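You operate a simulated robot arm through the tools that you are given. There is no shell and no other tool. Be economical: measure what you need, move in short steps, check, and stop when the job is done.

You run a simulated robot arm. Do the job below in one go: nothing can be reset, and whatever is moved stays where it is left.

Task
Switch the old press off, plug it in, and prove it with one empty stroke.
Fine: plug in only with the switch off; hands clear of the ram; switch off at the end.

It is judged by the outcome, as a careful person would: the job done as asked, and still so three seconds after it is handed in. It fails if anything else is knocked over, pushed out of place, dropped, spilled or broken.

Robot
A 7-joint arm with a fingered hand on a trunk, on a base that drives. Base frame: it is fixed to the floor where the robot stands at the start and does not move with it; the origin is under the middle of the robot, x ahead of it, y to its left, z up. Lengths are in mm, angles in degrees, forces in N, time in s.
Its first joint turns from -166.0 to 166.0 degrees. Places, roughly: mouth of the blue socket [800, 100, 900]; press switch [800, 0, 1000]. Payload 3.7 kg.
Tool frame: the origin (TCP) lies between the finger pads and is the grasp point; the fingertips stand 25 mm ahead of it; z points along the fingers, y is the line along which they close. The gripper opens to 88 mm. The gripper's body begins 29 mm behind the TCP. The gripper is a hand of 5 fingers: y runs from the thumb to the fingers, the wrist lies at [-13, -106, -174] in the tool frame.
Orientation is told as [roll, pitch, yaw] about the base's x, y, z axes, in that order, counted from this pose: with the fingers straight down and the wrist toward the robot, the tool's x, y and z point along [0, 1, 0], [1, 0, 0] and [0, 0, -1] of the base frame.

Tools
- The arm moves only by the tool arm_command. Its argument "plan" is text: rows parted by semicolons, each of 6 numbers parted by spaces: the shift along the base's x, y, z in mm, then the turn, a rotation vector about the base's x, y, z in degrees. In form: x y z rx ry rz; .... A call has 1 to 12 rows; each row is the pose to reach, as a shift and turn from the pose commanded when the call began. Each row takes 0.2 s and may step no farther than 50 mm and 8.6 degrees from the row before; otherwise, the whole call is refused. Where a pose cannot be reached the arm comes as near as it can. A force on the tool above 40 N (or 10 N above the force at the start of the call, whichever is more), or a blocked arm, ends the call early, and 0.2 s more pass. In this call time passes only in rows, and 0.2 s behind the last. It gives the time, the measured TCP pose, the force on the tool (base axes), the opening and the grip force at its end, in the units of the frame above (readings bear some noise), with the torque about the TCP (base axes, N m) and any sound that the robot's microphone picked up.
- Cameras (640 x 400 px; columns grow to the right, rows downward): "scene" is now at [188.8, 192.5, 1321.1]; the picture's right is [-0.34, -0.94, 0.00], its down [-0.25, 0.09, -0.96] and it looks along [0.90, -0.33, -0.27] (base axes); focal length 288 px, centre (320, 200). "wrist" rides on the gripper at [59, -79, -105] in the tool frame; the picture's right is [-0.73, 0.32, -0.61], its down [-0.62, -0.68, 0.38] and it looks along [-0.29, 0.66, 0.70] (tool axes); focal length 234 px, centre (320, 200). There is no depth. A picture from a camera that has moved, and an enlarged one, comes with that camera's place and axes in the base frame and with its lens.
- capture(camera): a new picture of that camera. No time passes.
- steer(legs): drives the robot by 1 to 6 legs, each [ahead, left, turn to the left] in mm, mm and degrees, along the robot's own axes; the way and the turn of a leg run together, so that a leg with both is an arc; at most 1500 mm and 180 degrees a leg. The arm and the cameras ride along, it lands a little off, and it stops where it bumps. It gives what a move gives.
- set_fingers(index, middle, ring, little, thumb_bend, thumb_turn): sets how far each is bent, from 0 (flat) to 1 (curled in); at 0.3 the hand is open as for a grip, at 0.7 the pads meet at the TCP. One left out holds its place. A second passes; each finger stops where it meets its share of the squeeze, and holds until it gets a number again. It is the only way to open and close the hand. It gives what a move gives, with no picture; readings hold the bend of each and the force on index, middle, ring, little, thumb and palm. thumb_turn goes from beside the hand (0) to across from the fingers (1), as for a grip.
- pan_tilt(pan, tilt): turns the head with the scene camera to pan (to the left, within 120 degrees either way) and tilt (down, from -29 to 69), counted from straight ahead of the robot. It gives what a move gives.
- enlarge(camera, box): a new picture of the part [left, top, right, bottom] of that camera's present view, enlarged. No time passes.
- hand_in(): hands the job in; it is judged then, once.

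Go step by step. Nothing tells you exact positions but the pictures and the camera data: compare them with the known pose of the tool, close in by small moves and look again before you grip or let go. The budget is 120 turns and 82 pictures, counting those below and the enlarged ones. Unless the task says otherwise, let go and move clear before handing in, and close with one line.

The tools are called after "Call:" as name(argument=value, ...) on one line, values as JSON. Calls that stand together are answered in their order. arm_command: Moves the arm, as the interface text tells. Its arguments: {"type":"object","properties":{"plan":{"type":"string"}},"required":["plan"]} The other tools are called the same way: set_fingers (index, middle, ring, little, thumb_bend, thumb_turn) moves the fingers one by one; steer (legs) drives the base; pan_tilt (pan, tilt) turns the head that bears the scene camera; capture (camera) takes a picture; enlarge (camera, box) takes an enlarged picture of a part of a camera's view; hand_in () hands the job in.

At the start:

```text
time: 0.0
position: [781.6, -21.5, 1273.5]
ee_rot: [-0.1, 0.0, 0.0]
wrist_force: [0.2, -0.3, 0.4]
wrist_torque: [0.01, 0.02, 0.03]
opening: 87.4
gripper_force: 0.1
shape: jaw
bend: [0.3, 0.3, 0.3, 0.3, 0.3, 0.98]
finger forces: [0.1, 0.1, 0.0, 0.0, 0.0, 0.1]
robot x, y, heading: [-0.2, -0.8, -0.0]
head pan, tilt: [-20.1, 15.7]
```

scene: 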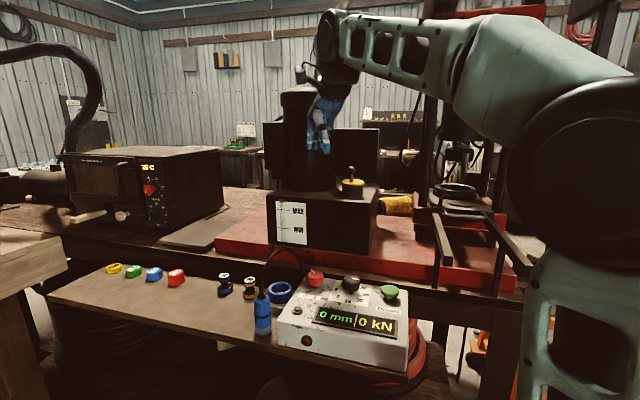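
wrist: 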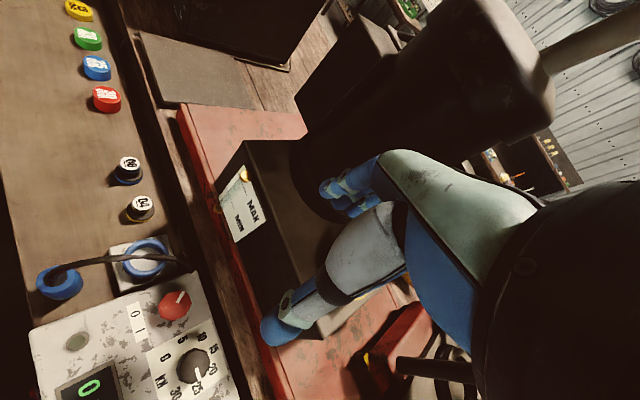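

I see a control box with a red knob (0/1 switch), a black kN dial, a green button, a blue socket and a blue plug with a cable. I'll look closer before moving.

Call:
enlarge(camera="scene", box=[200, 240, 440, 390])

Call:
enlarge(camera="wrist", box=[0, 220, 288, 400])

Call:
enlarge(camera="scene", box=[240, 60, 560, 260])

```text
2.67 times, centred on (320, 315) of scene
camera zoom: at [188.8, 192.5, 1321.1], right [-0.34, -0.94, 0.0], down [-0.25, 0.09, -0.96], along [0.9, -0.33, -0.27], focal length 769 px, centre (320, -107)
```

zoom: 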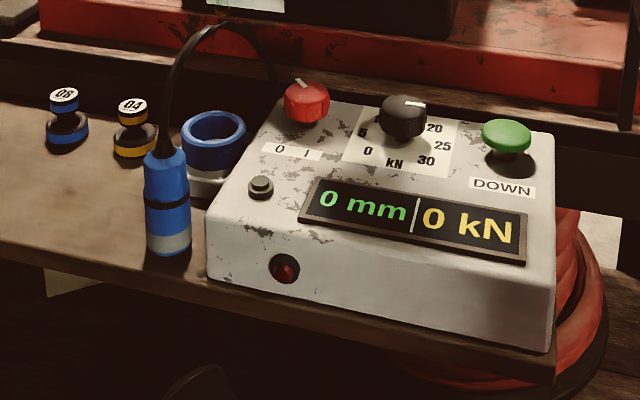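

```text
2.22 times, centred on (144, 310) of wrist
camera zoom: at [702.5, 39.4, 1379.5], right [0.32, -0.73, 0.61], down [-0.68, -0.62, -0.38], along [0.66, -0.29, -0.7], focal length 520 px, centre (711, -44)
```

zoom: 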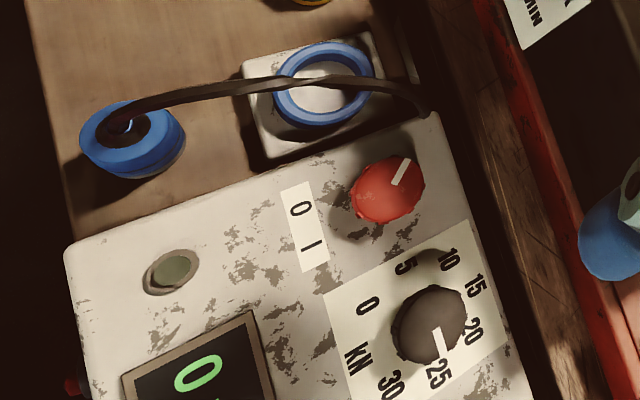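

```text
2.00 times, centred on (400, 160) of scene
camera zoom: at [188.8, 192.5, 1321.1], right [-0.34, -0.94, 0.0], down [-0.25, 0.09, -0.96], along [0.9, -0.33, -0.27], focal length 577 px, centre (160, 280)
```

zoom: 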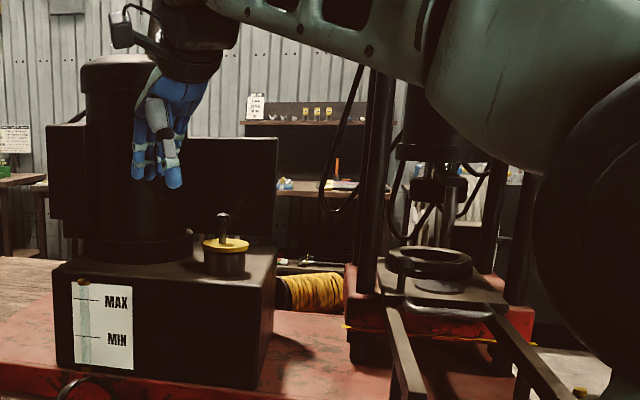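

The switch knob is near (758,-3,955), the socket mouth near (795,76,918), and the plug stands near (719,126) with its top around z 960. I'll look closer at the knob and at the press itself.

Call:
enlarge(camera="scene", box=[280, 260, 360, 310])

Call:
enlarge(camera="wrist", box=[110, 270, 206, 330])

Call:
enlarge(camera="scene", box=[400, 130, 528, 210])

```text
8.00 times, centred on (320, 285) of scene
camera zoom: at [188.8, 192.5, 1321.1], right [-0.34, -0.94, 0.0], down [-0.25, 0.09, -0.96], along [0.9, -0.33, -0.27], focal length 2308 px, centre (320, -480)
```

zoom: 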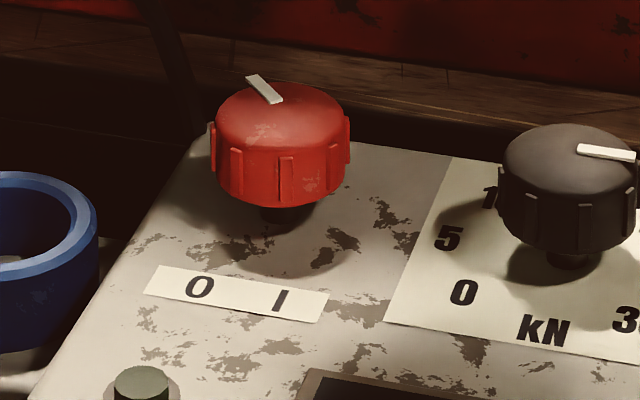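

```text
6.67 times, centred on (158, 300) of wrist
camera zoom: at [702.5, 39.4, 1379.5], right [0.32, -0.73, 0.61], down [-0.68, -0.62, -0.38], along [0.66, -0.29, -0.7], focal length 1561 px, centre (1400, -467)
```

zoom: 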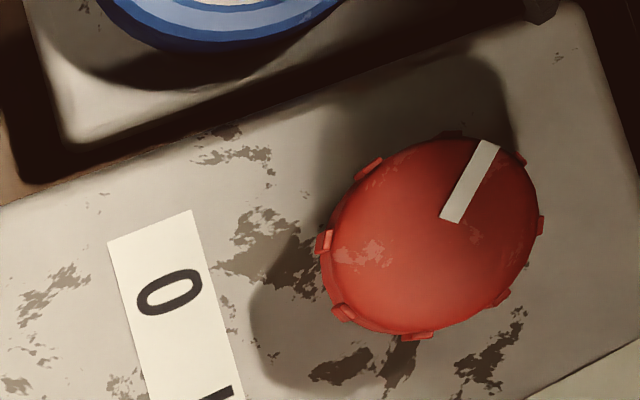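

```text
5.00 times, centred on (464, 170) of scene
camera zoom: at [188.8, 192.5, 1321.1], right [-0.34, -0.94, 0.0], down [-0.25, 0.09, -0.96], along [0.9, -0.33, -0.27], focal length 1442 px, centre (-400, 350)
```

zoom: 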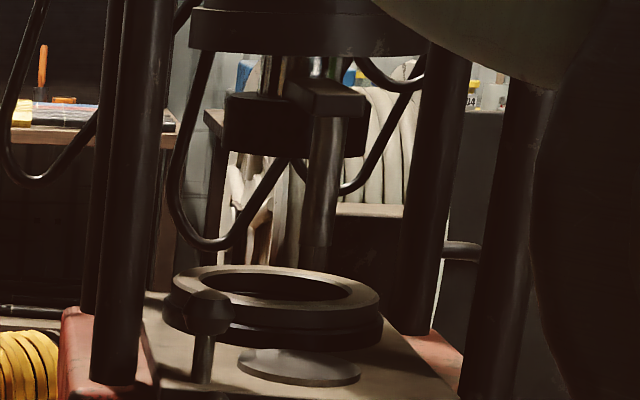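

The knob's pointer leans about 40° left of the box's forward axis, which looks like the 0 side, but I need a view from above to be sure. I'll check the hand's shape and then bring the wrist camera over the box.

Call:
enlarge(camera="scene", box=[270, 50, 398, 170])

Call:
arm_command(plan="-40 -10 0 0 0 0;-80 -20 0 0 0 0;-120 -40 0 0 0 0;-150 -60 0 0 0 0")

Call:
capture(camera="wrist")

Call:
capture(camera="scene")

```text
3.33 times, centred on (334, 110) of scene
camera zoom: at [188.8, 192.5, 1321.1], right [-0.34, -0.94, 0.0], down [-0.25, 0.09, -0.96], along [0.9, -0.33, -0.27], focal length 962 px, centre (273, 500)
```

zoom: 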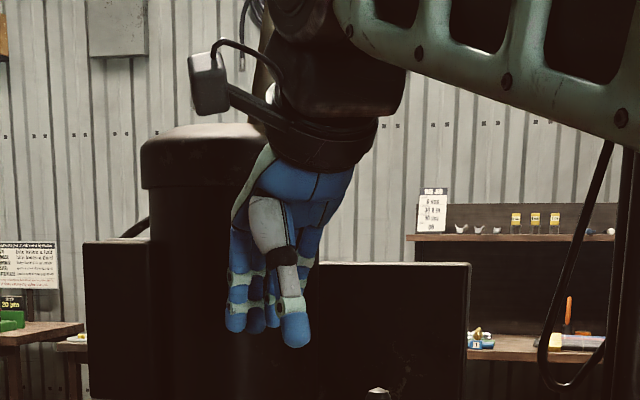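

```text
time: 1.0
position: [628.7, -81.2, 1274.0]
ee_rot: [-0.1, 0.0, 0.0]
wrist_force: [0.8, -0.4, 0.2]
wrist_torque: [0.0, 0.0, 0.0]
opening: 87.8
gripper_force: 0.0
shape: jaw
bend: [0.3, 0.3, 0.3, 0.3, 0.3, 0.98]
finger forces: [0.1, 0.0, 0.0, 0.0, 0.0, 0.0]
robot x, y, heading: [0.1, 1.7, -0.0]
head pan, tilt: [-20.1, 15.7]
```

```text
72 pictures are left
camera wrist: at [550.5, -22.5, 1380.0], right [0.32, -0.73, 0.61], down [-0.68, -0.62, -0.38], along [0.66, -0.29, -0.7], focal length 234 px, centre (320, 200)
```

wrist: 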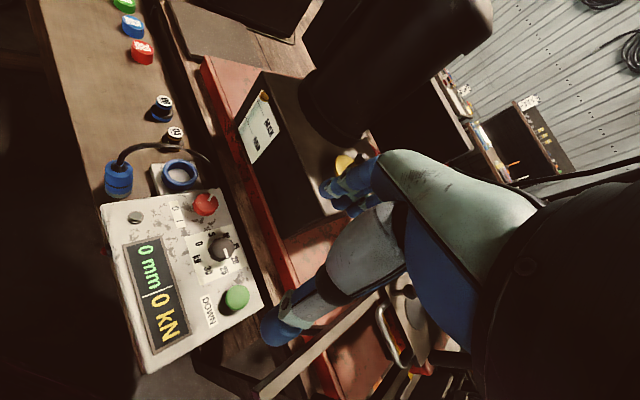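

```text
71 pictures are left
camera scene: at [189.1, 192.6, 1321.1], right [-0.34, -0.94, 0.0], down [-0.25, 0.09, -0.96], along [0.9, -0.33, -0.27], focal length 288 px, centre (320, 200)
```

scene: 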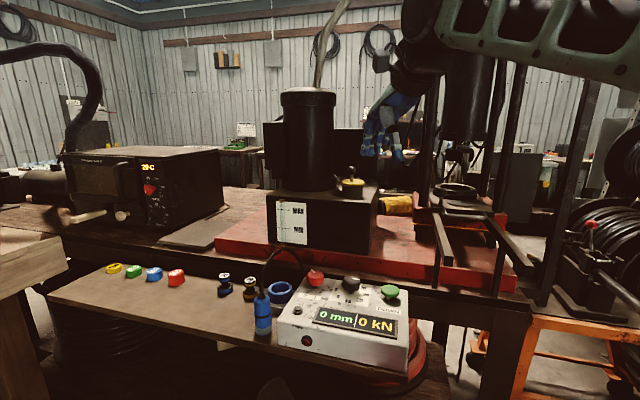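

Call:
enlarge(camera="wrist", box=[90, 140, 282, 260])

Call:
enlarge(camera="scene", box=[400, 120, 560, 220])

```text
3.33 times, centred on (186, 200) of wrist
camera zoom: at [550.5, -22.5, 1380.0], right [0.32, -0.73, 0.61], down [-0.68, -0.62, -0.38], along [0.66, -0.29, -0.7], focal length 781 px, centre (767, 200)
```

zoom: 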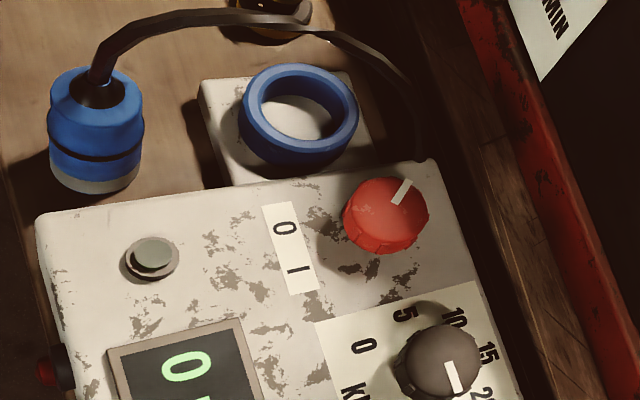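

```text
4.00 times, centred on (480, 170) of scene
camera zoom: at [189.1, 192.6, 1321.1], right [-0.34, -0.94, 0.0], down [-0.25, 0.09, -0.96], along [0.9, -0.33, -0.27], focal length 1154 px, centre (-320, 320)
```

zoom: 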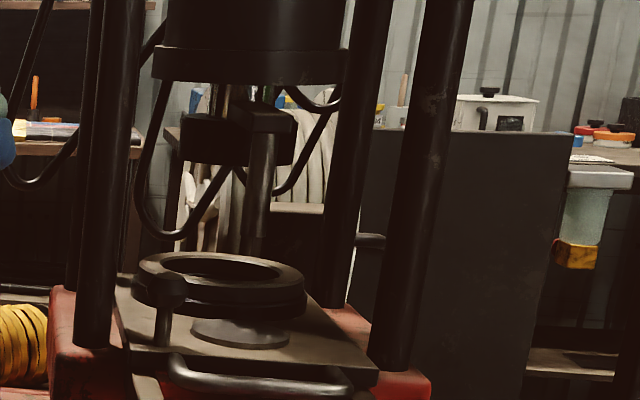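

Pointer leans to the 0 side, though I want to test it by feel. Nothing lies under the ram except the fixed guard ring. Next I curl ring and little finger out of the way and bring the hand above the knob, turned to the box's axes.

Call:
set_fingers(ring=1, little=1)

Call:
arm_command(plan="26 16 -30 0 0 -6.8;52 31 -60 0 0 -13.6;78 47 -90 0 0 -20.4;104 62 -120 0 0 -27.2;129 78 -150 0 0 -34")

Call:
capture(camera="wrist")

Call:
capture(camera="scene")

```text
time: 2.0
position: [628.8, -80.2, 1275.0]
ee_rot: [0.0, 0.0, 0.1]
wrist_force: [0.1, -0.6, -0.1]
wrist_torque: [-0.01, 0.02, 0.0]
opening: 84.3
gripper_force: 0.0
shape: fingers
bend: [0.3, 0.3, 1.0, 1.0, 0.3, 0.98]
finger forces: [0.1, 0.1, 0.0, 0.1, 0.0, 0.0]
robot x, y, heading: [-0.5, -0.3, -0.1]
head pan, tilt: [-20.1, 15.7]
```

```text
time: 3.2
position: [759.5, -3.4, 1125.7]
ee_rot: [0.1, -0.1, -34.0]
wrist_force: [0.4, 0.1, 0.4]
wrist_torque: [-0.02, -0.04, 0.0]
opening: 84.7
gripper_force: 0.1
shape: fingers
bend: [0.3, 0.3, 1.0, 1.0, 0.3, 0.98]
finger forces: [0.0, 0.0, 0.0, 0.0, 0.1, 0.1]
robot x, y, heading: [-2.5, 2.1, -0.4]
head pan, tilt: [-20.1, 15.7]
```

```text
68 pictures are left
camera wrist: at [727.2, 90.5, 1229.5], right [-0.14, -0.78, 0.61], down [-0.91, -0.14, -0.39], along [0.38, -0.61, -0.69], focal length 234 px, centre (320, 200)
```

wrist: 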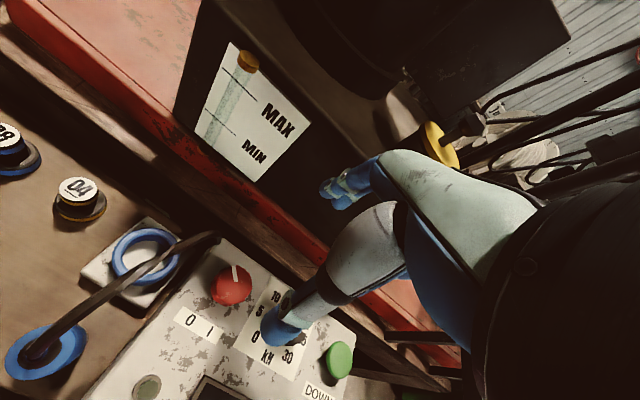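

```text
67 pictures are left
camera scene: at [188.4, 192.5, 1321.2], right [-0.34, -0.94, 0.0], down [-0.25, 0.09, -0.96], along [0.9, -0.33, -0.27], focal length 288 px, centre (320, 200)
```

scene: 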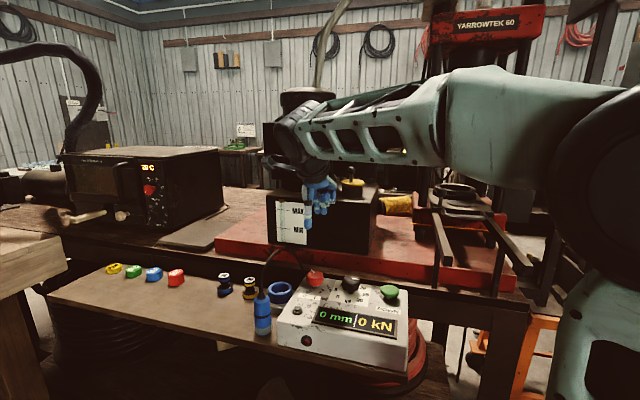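

The hand sits over the knob, which I now place at about (754,-3,960). I'll descend until the fingertips are just above it and check.

Call:
arm_command(plan="-2 0 -40 0 0 0;-5 0 -80 0 0 0;-5 0 -115 0 0 0")

Call:
capture(camera="wrist")

Call:
enlarge(camera="scene", box=[240, 200, 400, 300])

```text
time: 4.0
position: [753.5, -3.3, 1007.2]
ee_rot: [0.0, 0.0, -34.0]
wrist_force: [1.2, -0.4, 0.9]
wrist_torque: [0.01, -0.01, 0.0]
opening: 84.9
gripper_force: 0.1
shape: fingers
bend: [0.3, 0.3, 1.0, 1.0, 0.3, 0.98]
finger forces: [0.1, 0.1, 0.1, 0.1, 0.0, 0.0]
robot x, y, heading: [-2.5, -0.1, -0.1]
head pan, tilt: [-20.1, 15.7]
```

```text
66 pictures are left
camera wrist: at [721.9, 89.9, 1113.3], right [-0.14, -0.78, 0.61], down [-0.91, -0.14, -0.38], along [0.38, -0.61, -0.7], focal length 234 px, centre (320, 200)
```

wrist: 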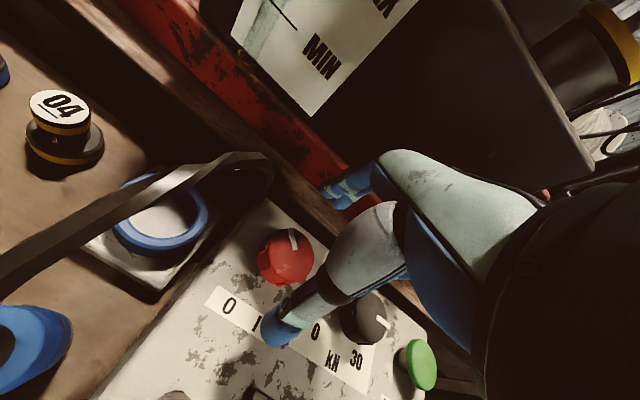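

```text
4.00 times, centred on (320, 250) of scene
camera zoom: at [188.8, 192.6, 1321.1], right [-0.34, -0.94, 0.0], down [-0.25, 0.09, -0.96], along [0.9, -0.33, -0.27], focal length 1154 px, centre (320, 0)
```

zoom: 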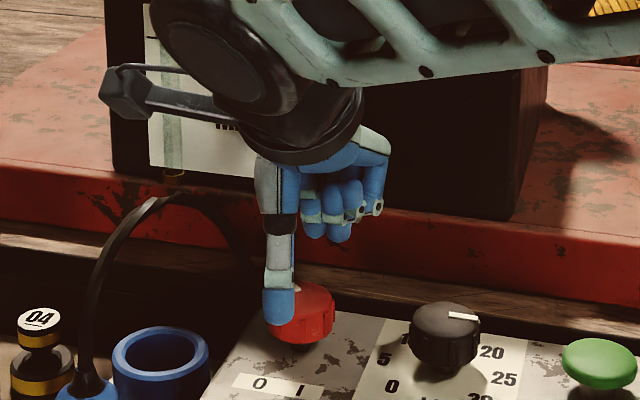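

The hand brackets the knob, which is centred at about (752,-3,962). I'll lower to z 963 and close index, middle and thumb lightly.

Call:
arm_command(plan="-1 0 -22 0 0 0;-1 0 -43 0 0 0")

Call:
set_fingers(index=0.48, middle=0.48, thumb_bend=0.48)

Call:
capture(camera="wrist")

Call:
enlarge(camera="scene", box=[240, 200, 400, 300])

```text
time: 4.6
position: [752.0, -2.2, 966.7]
ee_rot: [0.0, 0.0, -34.0]
wrist_force: [0.4, 0.2, 0.7]
wrist_torque: [0.0, 0.03, -0.04]
opening: 84.5
gripper_force: 0.1
shape: fingers
bend: [0.3, 0.3, 1.0, 1.0, 0.3, 0.98]
finger forces: [0.0, 0.0, 0.1, 0.0, 0.0, 0.1]
robot x, y, heading: [1.5, 0.6, 0.1]
head pan, tilt: [-20.1, 15.7]
```

```text
time: 5.6
position: [752.1, -2.3, 966.9]
ee_rot: [0.1, 0.0, -34.1]
wrist_force: [7.1, -4.0, 9.3]
wrist_torque: [-0.31, -0.47, 0.08]
opening: 48.3
gripper_force: 7.0
shape: fingers
bend: [0.46, 0.38, 1.0, 1.0, 0.48, 0.98]
finger forces: [3.9, 9.1, 0.1, 0.0, 0.2, 0.0]
robot x, y, heading: [1.4, 2.8, -0.1]
head pan, tilt: [-20.1, 15.7]
```

```text
64 pictures are left
camera wrist: at [720.2, 90.6, 1072.3], right [-0.14, -0.78, 0.61], down [-0.91, -0.14, -0.38], along [0.38, -0.61, -0.7], focal length 234 px, centre (320, 200)
```

wrist: 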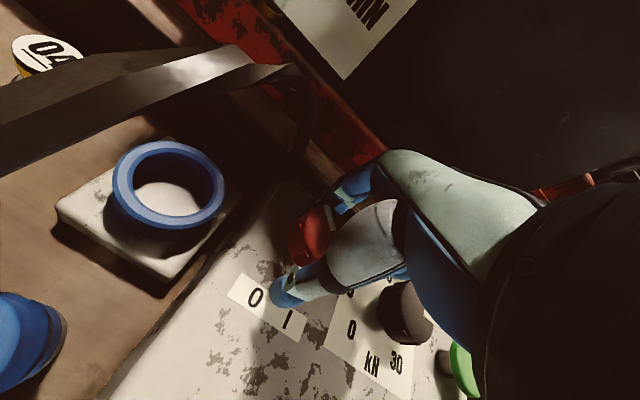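

```text
4.00 times, centred on (320, 250) of scene
camera zoom: at [188.8, 192.4, 1321.1], right [-0.34, -0.94, 0.0], down [-0.25, 0.09, -0.96], along [0.9, -0.33, -0.27], focal length 1154 px, centre (320, 0)
```

zoom: 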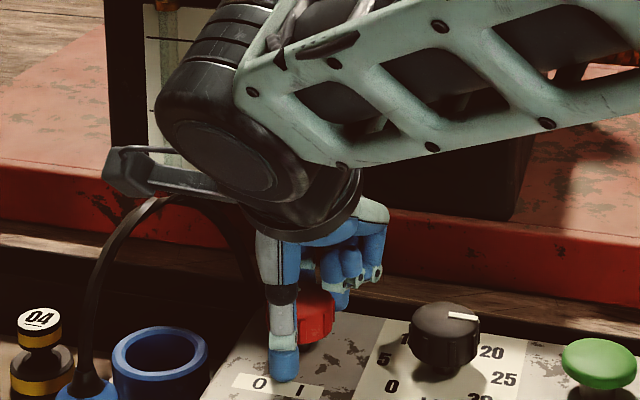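

The fingers touch the knob's far side but the thumb hasn't reached it yet. I'll close the thumb.

Call:
set_fingers(index=0.5, middle=0.4, thumb_bend=0.65)

Call:
enlarge(camera="wrist", box=[220, 160, 412, 340])

```text
time: 6.6
position: [751.9, -1.7, 967.1]
ee_rot: [0.0, 0.1, -33.9]
wrist_force: [-1.7, 0.6, 15.1]
wrist_torque: [0.21, 0.17, 0.07]
opening: 40.3
gripper_force: 10.5
shape: fingers
bend: [0.47, 0.36, 1.0, 1.0, 0.57, 0.98]
finger forces: [4.1, 3.1, 0.1, 0.1, 13.0, 0.1]
robot x, y, heading: [-1.2, -0.8, -0.0]
head pan, tilt: [-20.1, 15.7]
```

```text
2.22 times, centred on (316, 250) of wrist
camera zoom: at [719.7, 90.9, 1072.4], right [-0.14, -0.78, 0.61], down [-0.91, -0.14, -0.38], along [0.38, -0.61, -0.7], focal length 520 px, centre (329, 89)
```

zoom: 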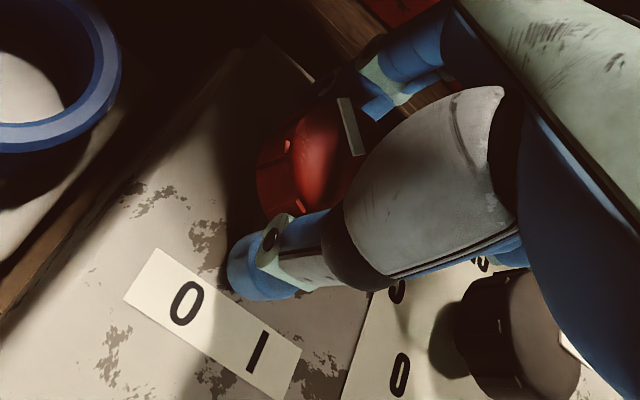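

The knob is gripped. I'll try a small counter-clockwise turn (toward the 0 side) to feel whether it is already against its stop.

Call:
arm_command(plan="0 0 0 0 0 4;0 0 0 0 0 8")

Call:
enlarge(camera="wrist", box=[220, 160, 412, 340])

```text
time: 7.2
position: [752.6, -2.6, 967.5]
ee_rot: [0.0, 0.0, -25.9]
wrist_force: [-2.0, -1.3, 16.0]
wrist_torque: [0.1, 0.09, -0.15]
opening: 38.7
gripper_force: 11.6
shape: fingers
bend: [0.48, 0.37, 1.0, 1.0, 0.58, 0.96]
finger forces: [5.1, 2.7, 0.1, 0.0, 14.3, 0.0]
robot x, y, heading: [-3.5, 2.2, 0.2]
head pan, tilt: [-20.1, 15.7]
```

```text
2.22 times, centred on (316, 250) of wrist
camera zoom: at [707.7, 85.5, 1072.5], right [-0.03, -0.79, 0.61], down [-0.88, -0.26, -0.38], along [0.46, -0.55, -0.7], focal length 520 px, centre (329, 89)
```

zoom: 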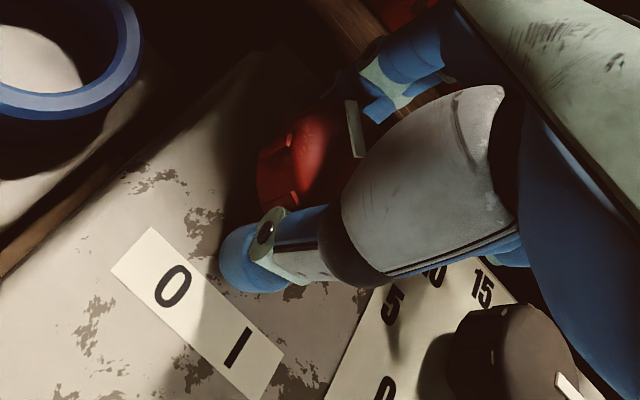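

The pointer didn't turn with the hand, so either it is at its stop or the grip slipped. I'll squeeze firmer and turn further the same way.

Call:
set_fingers(index=0.65, middle=0.55, thumb_bend=0.75)

Call:
arm_command(plan="0 0 0 0 0 4;0 0 0 0 0 8;0 0 0 0 0 12;0 0 0 0 0 16")

Call:
enlarge(camera="wrist", box=[220, 160, 412, 340])

```text
time: 8.2
position: [753.7, -2.1, 967.8]
ee_rot: [0.1, -0.1, -26.0]
wrist_force: [0.5, -0.6, 19.9]
wrist_torque: [-0.37, -1.01, 0.01]
opening: 34.0
gripper_force: 21.1
shape: fingers
bend: [0.5, 0.39, 1.0, 1.0, 0.6, 0.96]
finger forces: [20.0, 8.5, 0.1, 0.0, 14.3, 0.1]
robot x, y, heading: [0.2, -0.0, -0.2]
head pan, tilt: [-20.1, 15.7]
```

```text
time: 9.2
position: [753.9, -2.4, 967.7]
ee_rot: [0.1, 0.0, -10.0]
wrist_force: [-2.1, -10.6, 24.9]
wrist_torque: [-0.46, -1.06, -0.61]
opening: 30.3
gripper_force: 27.5
shape: fingers
bend: [0.52, 0.4, 1.0, 1.0, 0.62, 0.93]
finger forces: [28.9, 11.1, 0.1, 0.0, 14.3, 0.1]
robot x, y, heading: [-2.6, -1.3, -0.0]
head pan, tilt: [-20.1, 15.7]
```

```text
2.22 times, centred on (316, 250) of wrist
camera zoom: at [685.6, 70.0, 1072.7], right [0.19, -0.77, 0.61], down [-0.78, -0.5, -0.39], along [0.6, -0.4, -0.69], focal length 520 px, centre (329, 89)
```

zoom: 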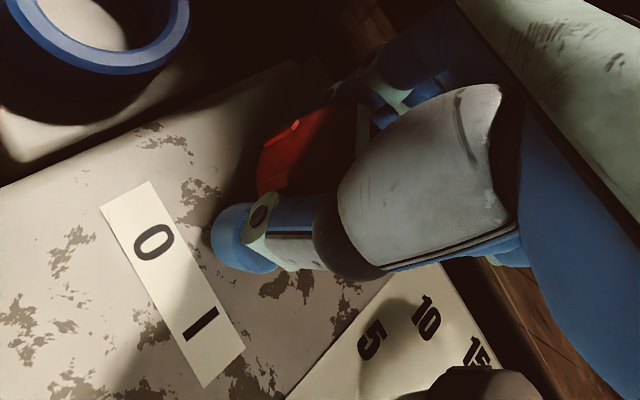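

It resists firmly counter-clockwise, so it seems to be at the 0 stop. To confirm that, and that my grip can turn it, I'll turn clockwise while it is still unplugged.

Call:
arm_command(plan="0 0 0 0 0 -6;0 0 0 0 0 -12;0 0 0 0 0 -18;0 0 0 0 0 -24;0 0 0 0 0 -30;0 0 0 0 0 -36")

Call:
enlarge(camera="wrist", box=[220, 160, 412, 340])

```text
time: 10.6
position: [754.8, -0.1, 967.5]
ee_rot: [0.3, -0.2, -42.9]
wrist_force: [-0.6, 3.3, 6.7]
wrist_torque: [-0.08, -0.47, 0.51]
opening: 25.9
gripper_force: 19.8
shape: fingers
bend: [0.59, 0.38, 1.0, 1.0, 0.6, 1.0]
finger forces: [14.0, 9.6, 0.1, 0.0, 15.9, 0.0]
robot x, y, heading: [0.0, -0.2, 0.0]
head pan, tilt: [-20.1, 15.7]
stopped in row 6: the force on the tool passed its limit (the readings are from after the stop); the commanded pose is now the measured one
```

```text
2.22 times, centred on (316, 250) of wrist
camera zoom: at [736.3, 97.1, 1072.8], right [-0.26, -0.75, 0.61], down [-0.92, 0.01, -0.39], along [0.29, -0.66, -0.69], focal length 520 px, centre (329, 89)
```

zoom: 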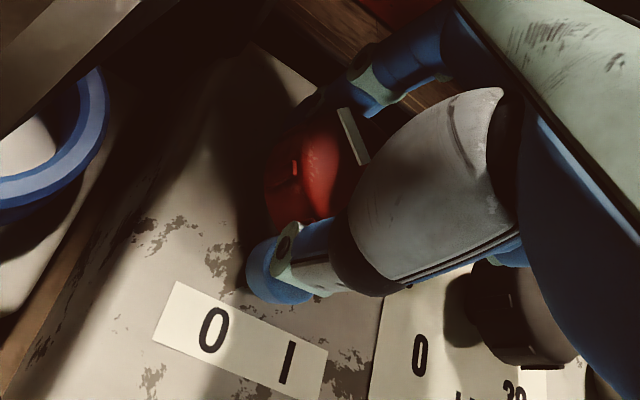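

Both directions slipped and the pointer hasn't moved, because index and middle sit off-centre on the knob. I'll open, lift, and use middle and ring finger with the thumb for a centred grip.

Call:
set_fingers(index=0.3, middle=0.3, thumb_bend=0.3, thumb_turn=1)

Call:
arm_command(plan="0 -1 30 0 0 4;0 -3 70 0 0 9")

Call:
set_fingers(index=1, ring=0.3)

Call:
capture(camera="wrist")

Call:
enlarge(camera="scene", box=[240, 190, 400, 290])

```text
time: 11.6
position: [754.2, -1.2, 966.4]
ee_rot: [0.1, -0.1, -43.0]
wrist_force: [-0.2, 0.1, 0.8]
wrist_torque: [-0.02, 0.01, 0.0]
opening: 84.3
gripper_force: 0.0
shape: fingers
bend: [0.3, 0.3, 1.0, 1.0, 0.3, 0.98]
finger forces: [0.0, 0.1, 0.1, 0.0, 0.0, 0.0]
robot x, y, heading: [0.4, -1.5, -0.2]
head pan, tilt: [-20.1, 15.7]
```

```text
time: 12.2
position: [753.2, -4.2, 1038.0]
ee_rot: [0.1, -0.1, -33.9]
wrist_force: [-1.1, -1.1, 0.3]
wrist_torque: [-0.01, 0.04, 0.04]
opening: 84.6
gripper_force: 0.2
shape: fingers
bend: [0.3, 0.3, 1.0, 1.0, 0.3, 0.98]
finger forces: [0.0, 0.0, 0.1, 0.0, 0.0, 0.0]
robot x, y, heading: [-0.0, 0.5, 0.2]
head pan, tilt: [-20.1, 15.7]
```

```text
time: 13.2
position: [753.8, -3.1, 1037.2]
ee_rot: [0.2, -0.1, -34.1]
wrist_force: [1.0, -0.2, -0.5]
wrist_torque: [0.02, 0.01, -0.03]
opening: 52.8
gripper_force: 0.2
shape: fingers
bend: [1.0, 0.3, 0.3, 1.0, 0.3, 0.98]
finger forces: [0.1, 0.0, 0.0, 0.0, 0.1, 0.0]
robot x, y, heading: [-0.2, -1.5, 0.2]
head pan, tilt: [-20.1, 15.7]
```

```text
58 pictures are left
camera wrist: at [721.1, 89.2, 1142.7], right [-0.14, -0.78, 0.61], down [-0.91, -0.14, -0.39], along [0.38, -0.61, -0.69], focal length 234 px, centre (320, 200)
```

wrist: 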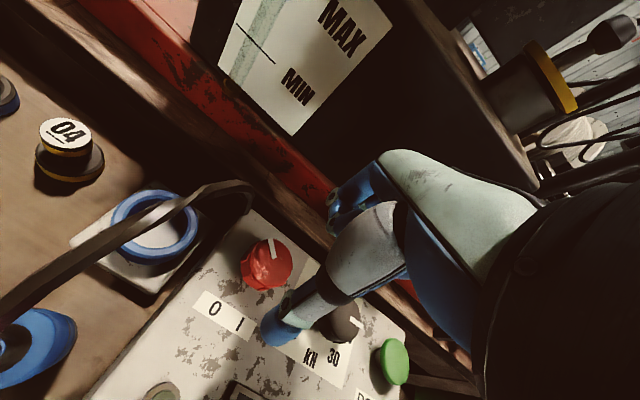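

```text
4.00 times, centred on (320, 240) of scene
camera zoom: at [188.8, 192.8, 1321.1], right [-0.34, -0.94, 0.0], down [-0.25, 0.09, -0.96], along [0.9, -0.33, -0.27], focal length 1154 px, centre (320, 40)
```

zoom: 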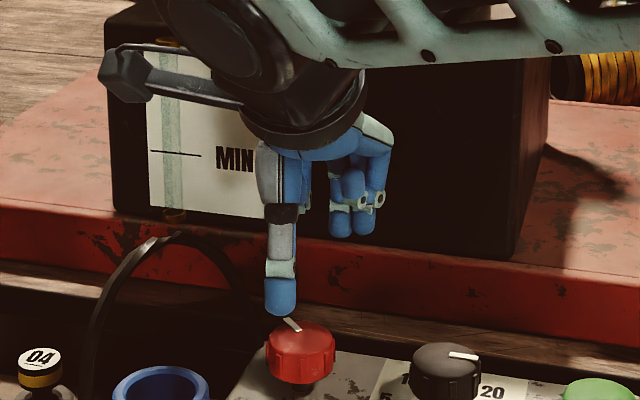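

The earlier finger pair was actually the centred one, and the upward force suggests the middle fingertip was pressing on the box top. I'll go back to index and middle and grip about 10 mm higher.

Call:
set_fingers(index=0.3, ring=1)

Call:
arm_command(plan="0 0 -30 0 0 0;-0.5 1 -60 0 0 0")

Call:
set_fingers(index=0.5, middle=0.5, thumb_bend=0.52)

Call:
enlarge(camera="scene", box=[280, 220, 360, 300])

```text
time: 14.2
position: [753.5, -4.5, 1037.6]
ee_rot: [0.1, -0.1, -34.1]
wrist_force: [0.6, 0.2, -0.2]
wrist_torque: [-0.01, 0.01, 0.0]
opening: 84.5
gripper_force: 0.1
shape: fingers
bend: [0.3, 0.3, 1.0, 1.0, 0.3, 0.98]
finger forces: [0.0, 0.1, 0.0, 0.0, 0.0, 0.0]
robot x, y, heading: [1.0, 1.1, -0.0]
head pan, tilt: [-20.1, 15.7]
```

```text
time: 14.8
position: [752.6, -2.3, 978.3]
ee_rot: [0.0, -0.1, -34.0]
wrist_force: [0.1, 0.9, 0.1]
wrist_torque: [0.0, -0.02, -0.03]
opening: 84.4
gripper_force: 0.1
shape: fingers
bend: [0.3, 0.3, 1.0, 1.0, 0.3, 0.98]
finger forces: [0.0, 0.0, 0.0, 0.0, 0.0, 0.0]
robot x, y, heading: [-0.9, -0.6, 0.1]
head pan, tilt: [-20.1, 15.7]
```

```text
time: 15.8
position: [751.0, -2.7, 978.5]
ee_rot: [0.1, -0.2, -34.0]
wrist_force: [0.0, -0.2, 0.8]
wrist_torque: [0.0, 0.01, -0.03]
opening: 39.6
gripper_force: 0.1
shape: fingers
bend: [0.5, 0.5, 1.0, 1.0, 0.52, 1.0]
finger forces: [0.1, 0.0, 0.0, 0.0, 0.0, 0.0]
robot x, y, heading: [-0.6, 1.2, -0.1]
head pan, tilt: [-20.1, 15.7]
```

```text
5.00 times, centred on (320, 260) of scene
camera zoom: at [188.8, 192.8, 1321.1], right [-0.34, -0.94, 0.0], down [-0.25, 0.09, -0.96], along [0.9, -0.33, -0.27], focal length 1442 px, centre (320, -100)
```

zoom: 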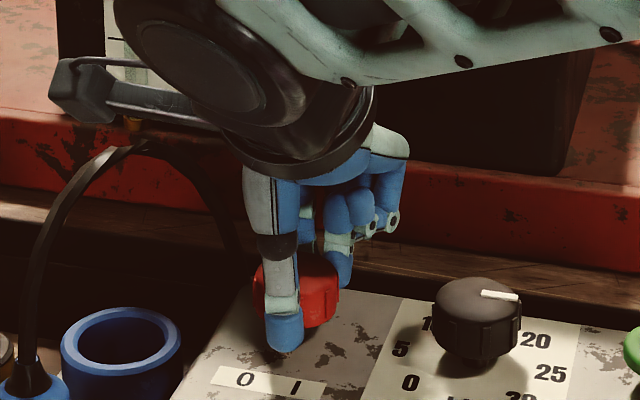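

The hand closes freely now with nothing touching the box. I'll squeeze onto the knob.

Call:
set_fingers(index=0.68, middle=0.68, thumb_bend=0.68)

Call:
enlarge(camera="wrist", box=[220, 160, 412, 340])

```text
time: 16.8
position: [753.2, -3.2, 976.9]
ee_rot: [0.1, -0.1, -33.9]
wrist_force: [4.5, -3.0, 1.2]
wrist_torque: [-0.11, -0.06, -0.05]
opening: 30.3
gripper_force: 10.7
shape: fingers
bend: [0.56, 0.6, 1.0, 1.0, 0.56, 1.0]
finger forces: [6.9, 5.6, 0.1, 0.0, 8.5, 0.0]
robot x, y, heading: [-1.0, -2.0, -0.0]
head pan, tilt: [-20.1, 15.7]
```

```text
2.22 times, centred on (316, 250) of wrist
camera zoom: at [719.6, 90.0, 1082.9], right [-0.14, -0.78, 0.61], down [-0.91, -0.14, -0.39], along [0.38, -0.61, -0.69], focal length 520 px, centre (329, 89)
```

zoom: 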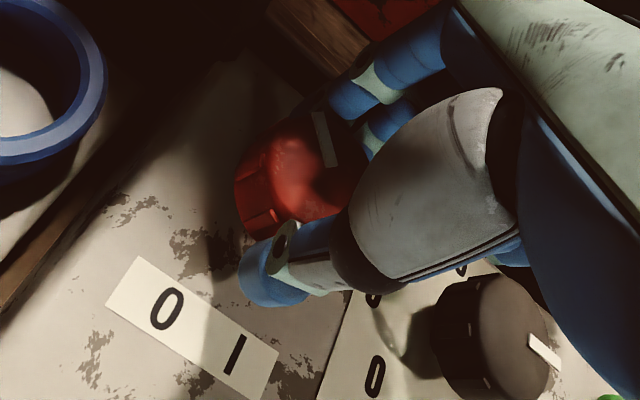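

Now it's a clean, balanced grip on the knob. I'll tighten it and try counter-clockwise again.

Call:
set_fingers(index=0.8, middle=0.8, thumb_bend=0.8)

Call:
arm_command(plan="0 0 0 0 0 4;0 0 0 0 0 8;0 0 0 0 0 12")

Call:
enlarge(camera="wrist", box=[220, 160, 412, 340])

```text
time: 17.8
position: [750.5, -3.2, 977.4]
ee_rot: [0.0, -0.2, -33.9]
wrist_force: [-0.2, -6.1, -1.6]
wrist_torque: [-0.11, 0.0, 0.04]
opening: 29.2
gripper_force: 20.4
shape: fingers
bend: [0.56, 0.6, 1.0, 1.0, 0.58, 1.0]
finger forces: [10.7, 11.2, 0.1, 0.0, 19.2, 0.0]
robot x, y, heading: [-2.1, 2.4, 0.0]
head pan, tilt: [-20.1, 15.7]
```

```text
time: 18.6
position: [753.4, -2.4, 977.8]
ee_rot: [0.2, -0.3, -21.9]
wrist_force: [-2.7, -5.0, -2.0]
wrist_torque: [-0.12, 0.08, -0.02]
opening: 29.1
gripper_force: 19.0
shape: fingers
bend: [0.56, 0.6, 1.0, 1.0, 0.58, 1.0]
finger forces: [9.4, 9.9, 0.0, 0.0, 19.6, 0.0]
robot x, y, heading: [0.2, -0.2, -0.0]
head pan, tilt: [-20.1, 15.7]
```

```text
2.22 times, centred on (316, 250) of wrist
camera zoom: at [702.0, 80.7, 1082.7], right [0.03, -0.79, 0.61], down [-0.86, -0.32, -0.39], along [0.5, -0.51, -0.7], focal length 520 px, centre (329, 89)
```

zoom: 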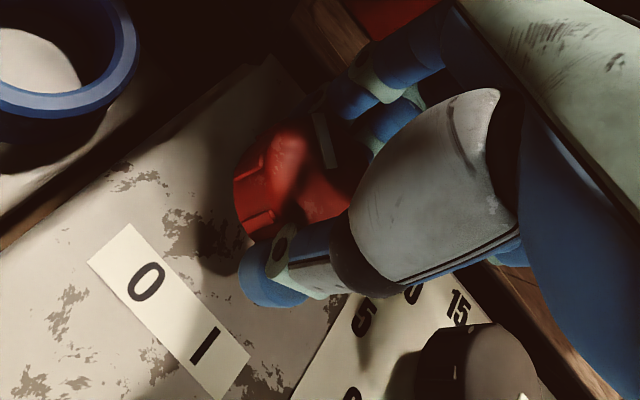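

The knob now turns with the hand, easily, so it was not at a stop. I'll keep turning toward 0 in steps and watch for a stop or click.

Call:
arm_command(plan="0 0 0 0 0 6;0 0 0 0 0 12;0 0 0 0 0 18;0 0 0 0 0 24")

Call:
enlarge(camera="wrist", box=[220, 160, 412, 340])

```text
time: 19.6
position: [751.9, -3.2, 976.4]
ee_rot: [0.1, -0.3, 2.1]
wrist_force: [3.8, -7.1, 0.8]
wrist_torque: [-0.14, -0.11, -0.05]
opening: 28.8
gripper_force: 20.8
shape: fingers
bend: [0.56, 0.6, 1.0, 1.0, 0.58, 1.0]
finger forces: [11.0, 12.2, 0.1, 0.0, 18.8, 0.0]
robot x, y, heading: [-0.4, 0.7, -0.0]
head pan, tilt: [-20.1, 15.7]
```

```text
2.22 times, centred on (316, 250) of wrist
camera zoom: at [672.8, 52.9, 1082.5], right [0.35, -0.72, 0.61], down [-0.66, -0.65, -0.39], along [0.67, -0.26, -0.69], focal length 520 px, centre (329, 89)
```

zoom: 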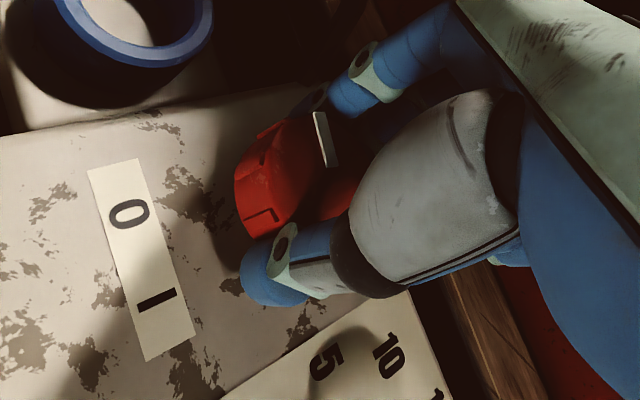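

Still turning freely; the pointer is now about 75° left. I'll carry on.

Call:
arm_command(plan="0 0 0 0 0 6;0 0 0 0 0 12;0 0 0 0 0 18;0 0 0 0 0 24")

Call:
enlarge(camera="wrist", box=[220, 160, 412, 340])

```text
time: 20.6
position: [753.9, -2.1, 977.8]
ee_rot: [0.1, -0.2, 26.1]
wrist_force: [8.3, -4.8, -0.3]
wrist_torque: [-0.1, -0.25, -0.07]
opening: 29.1
gripper_force: 21.0
shape: fingers
bend: [0.55, 0.6, 1.0, 1.0, 0.6, 1.0]
finger forces: [11.5, 13.1, 0.0, 0.0, 17.3, 0.0]
robot x, y, heading: [2.9, -2.7, -0.1]
head pan, tilt: [-20.1, 15.7]
```

```text
2.22 times, centred on (316, 250) of wrist
camera zoom: at [657.2, 15.2, 1082.6], right [0.61, -0.51, 0.61], down [-0.34, -0.86, -0.39], along [0.72, 0.03, -0.69], focal length 520 px, centre (329, 89)
```

zoom: 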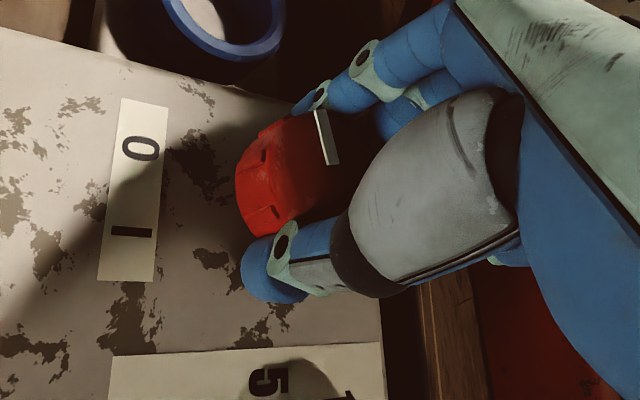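

Still following. Pointer is about 100° left of box-forward; on toward the 0 mark.

Call:
arm_command(plan="0 0 0 0 0 6;0 0 0 0 0 12;0 0 0 0 0 18;0 0 0 0 0 24;0 0 0 0 0 30")

Call:
enlarge(camera="wrist", box=[180, 130, 412, 340])

Call:
enlarge(camera="scene", box=[220, 220, 412, 380])

```text
time: 21.8
position: [754.9, -1.7, 977.3]
ee_rot: [0.2, -0.2, 56.2]
wrist_force: [8.6, 0.0, 7.6]
wrist_torque: [0.05, -0.24, -0.08]
opening: 29.1
gripper_force: 21.8
shape: fingers
bend: [0.55, 0.6, 1.0, 1.0, 0.6, 1.0]
finger forces: [12.1, 13.5, 0.1, 0.0, 18.0, 0.1]
robot x, y, heading: [-0.3, 2.5, 0.1]
head pan, tilt: [-20.1, 15.7]
```

```text
1.90 times, centred on (296, 235) of wrist
camera zoom: at [662.1, -35.2, 1081.8], right [0.78, -0.14, 0.61], down [0.14, -0.91, -0.39], along [0.61, 0.39, -0.69], focal length 446 px, centre (366, 133)
```

zoom: 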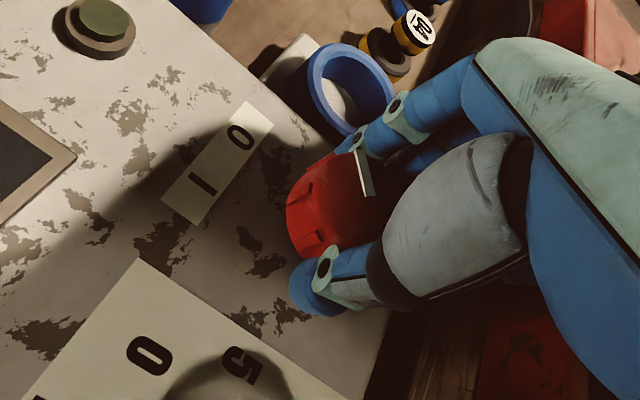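

```text
2.50 times, centred on (316, 300) of scene
camera zoom: at [188.9, 192.8, 1321.1], right [-0.34, -0.94, 0.0], down [-0.25, 0.09, -0.96], along [0.9, -0.33, -0.27], focal length 721 px, centre (330, -50)
```

zoom: 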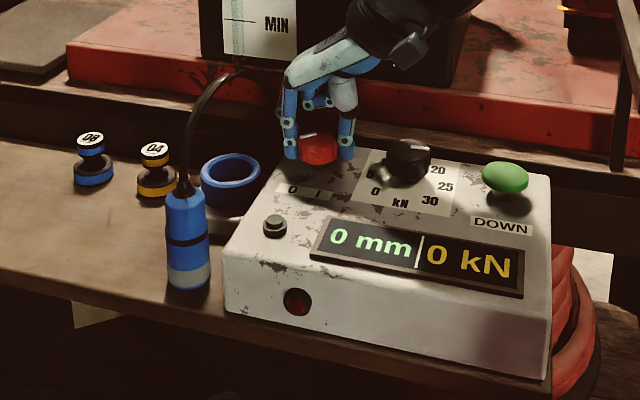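

The knob keeps following; the pointer is now about 130° left, near the direction of the "0" mark. I'll continue toward a stop.

Call:
arm_command(plan="0 0 0 0 0 6;0 0 0 0 0 12;0 0 0 0 0 18;0 0 0 0 0 24;0 0 0 0 0 30")

Call:
enlarge(camera="wrist", box=[180, 130, 412, 340])

```text
time: 22.9
position: [755.2, -3.2, 977.1]
ee_rot: [0.0, -0.1, 85.9]
wrist_force: [33.1, -0.2, 2.0]
wrist_torque: [0.03, -0.74, -0.67]
opening: 27.9
gripper_force: 28.4
shape: fingers
bend: [0.53, 0.6, 1.0, 1.0, 0.64, 0.96]
finger forces: [12.5, 27.4, 0.0, 0.1, 16.9, 0.0]
robot x, y, heading: [-1.3, -1.4, 0.1]
head pan, tilt: [-20.1, 15.7]
```

```text
1.90 times, centred on (296, 235) of wrist
camera zoom: at [691.2, -77.9, 1082.0], right [0.75, 0.27, 0.61], down [0.57, -0.72, -0.38], along [0.33, 0.64, -0.69], focal length 446 px, centre (366, 133)
```

zoom: 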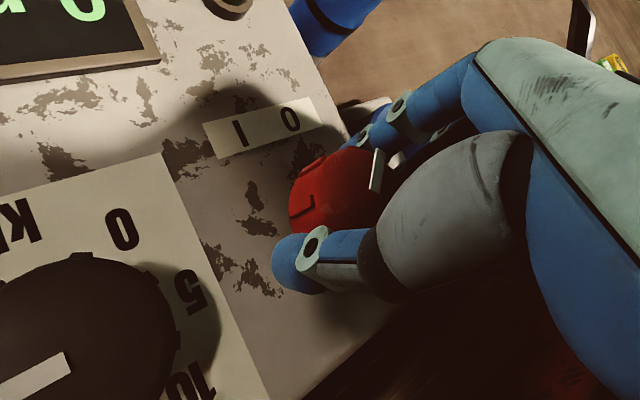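

It met a firm stop with the pointer aimed at the "0" mark, so this is off. I'll release, lift and check where the pointer stays.

Call:
set_fingers(index=0.3, middle=0.3, thumb_bend=0.3)

Call:
arm_command(plan="0 0 40 0 0 0;0 0 80 0 0 0;0 0 110 0 0 -6;0 0 140 0 0 -14")

Call:
enlarge(camera="scene", box=[270, 250, 366, 310])

Call:
capture(camera="wrist")

```text
time: 23.9
position: [752.3, -3.7, 976.7]
ee_rot: [0.2, -0.2, 86.0]
wrist_force: [0.5, 0.3, -0.3]
wrist_torque: [0.04, 0.02, 0.01]
opening: 84.2
gripper_force: 0.0
shape: fingers
bend: [0.3, 0.3, 1.0, 1.0, 0.3, 0.98]
finger forces: [0.0, 0.0, 0.0, 0.0, 0.0, 0.0]
robot x, y, heading: [-1.7, 1.4, -0.1]
head pan, tilt: [-20.1, 15.7]
```

```text
time: 24.9
position: [754.9, -2.5, 1119.4]
ee_rot: [0.1, -0.1, 72.0]
wrist_force: [-0.7, 0.5, -0.2]
wrist_torque: [-0.01, 0.01, 0.02]
opening: 84.4
gripper_force: 0.0
shape: fingers
bend: [0.3, 0.3, 1.0, 1.0, 0.3, 0.98]
finger forces: [0.1, 0.1, 0.0, 0.0, 0.0, 0.0]
robot x, y, heading: [1.7, 2.6, -0.1]
head pan, tilt: [-20.1, 15.7]
```

```text
6.67 times, centred on (318, 280) of scene
camera zoom: at [189.1, 192.7, 1321.1], right [-0.34, -0.94, 0.0], down [-0.25, 0.09, -0.96], along [0.9, -0.33, -0.27], focal length 1923 px, centre (333, -333)
```

zoom: 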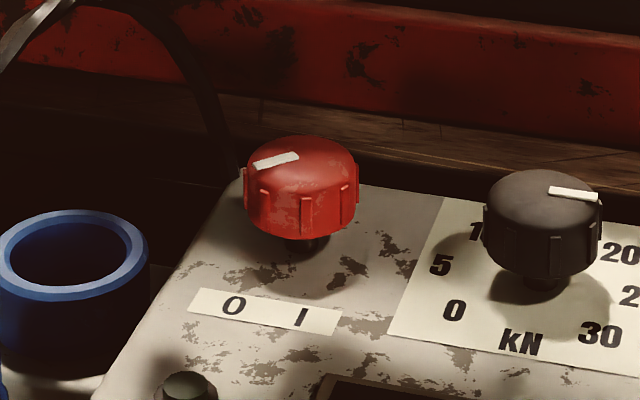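

```text
47 pictures are left
camera wrist: at [675.0, -59.2, 1224.3], right [0.79, 0.08, 0.61], down [0.38, -0.84, -0.39], along [0.48, 0.54, -0.7], focal length 234 px, centre (320, 200)
```

wrist: 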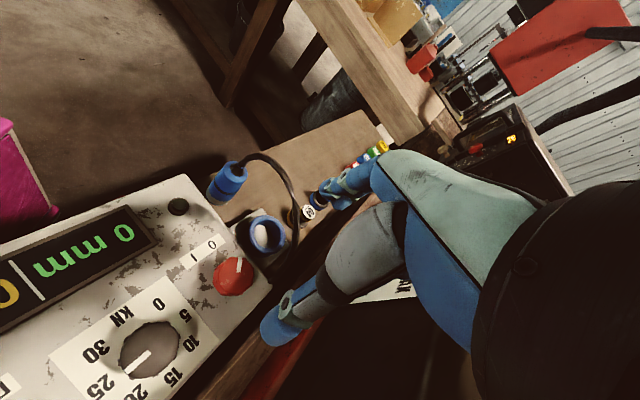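

The pointer now rests at the 0 side, 90° from where it began, so the switch is off. Next is the plug at (719,126): its cable leaves upward, so I'll bring the hand in horizontally from the left, first unturning and moving left at height.

Call:
arm_command(plan="-4 26 10 0 0 -8;-8 52 20 0 0 -16;-12 78 30 0 0 -24;-16 104 40 0 0 -32;-20 130 50 0 0 -40;-24 156 60 0 0 -48;-28 182 60 0 0 -56;-32 208 60 0 0 -64;-36 240 60 0 0 -72")

Call:
arm_command(plan="0 0 0 -8 0 0;0 2 0 -16 0 0;0 4 0 -24 0 0;0 6 0 -32 0 0;0 8 0 -40 0 0;0 10 0 -48 0 0;0 12 0 -56 0 0;0 14 0 -64 0 0;0 16 0 -72 0 0;0 18 0 -80 0 0;0 20 0 -88 0 0;0 20 0 -90 0 0")

Call:
capture(camera="scene")

Call:
capture(camera="wrist")

```text
time: 26.9
position: [718.8, 239.0, 1176.9]
ee_rot: [0.1, -0.2, -0.1]
wrist_force: [0.0, -0.3, 0.2]
wrist_torque: [0.01, 0.02, -0.03]
opening: 84.2
gripper_force: 0.1
shape: fingers
bend: [0.3, 0.3, 1.0, 1.0, 0.3, 0.98]
finger forces: [0.1, 0.0, 0.1, 0.0, 0.0, 0.0]
robot x, y, heading: [-2.4, -0.2, 0.0]
head pan, tilt: [-20.1, 15.7]
```

```text
time: 29.6
position: [717.9, 256.6, 1177.4]
ee_rot: [-90.1, 0.1, 0.1]
wrist_force: [0.4, -1.0, -0.4]
wrist_torque: [-0.01, -0.03, -0.02]
opening: 84.6
gripper_force: 0.1
shape: fingers
bend: [0.3, 0.3, 1.0, 1.0, 0.3, 0.98]
finger forces: [0.0, 0.0, 0.0, 0.0, 0.0, 0.1]
robot x, y, heading: [0.7, -1.8, -0.1]
head pan, tilt: [-20.1, 15.7]
```

```text
46 pictures are left
camera scene: at [188.8, 192.8, 1321.1], right [-0.34, -0.94, 0.0], down [-0.25, 0.09, -0.96], along [0.9, -0.33, -0.27], focal length 288 px, centre (320, 200)
```

scene: 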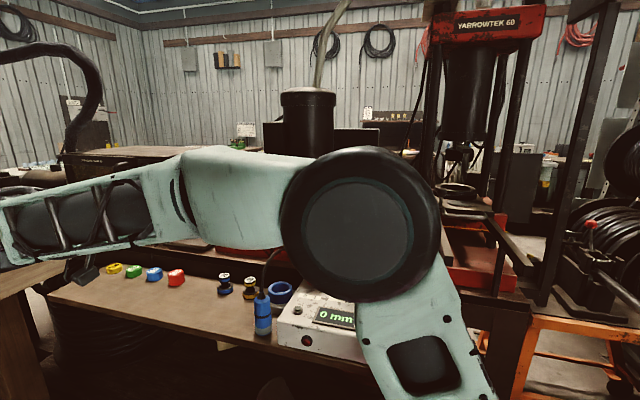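

```text
45 pictures are left
camera wrist: at [638.4, 362.4, 1118.6], right [0.32, 0.61, 0.73], down [-0.68, -0.38, 0.62], along [0.66, -0.69, 0.29], focal length 234 px, centre (320, 200)
```

wrist: 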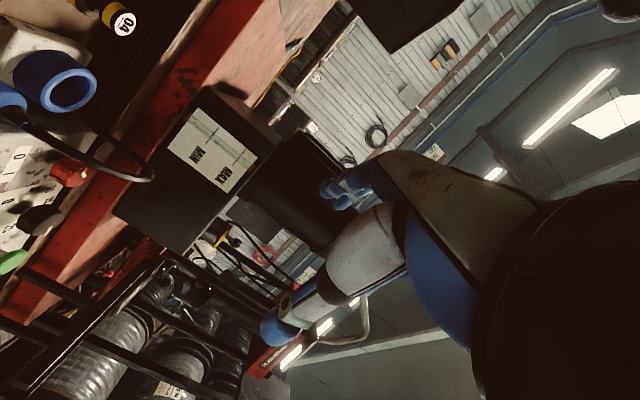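

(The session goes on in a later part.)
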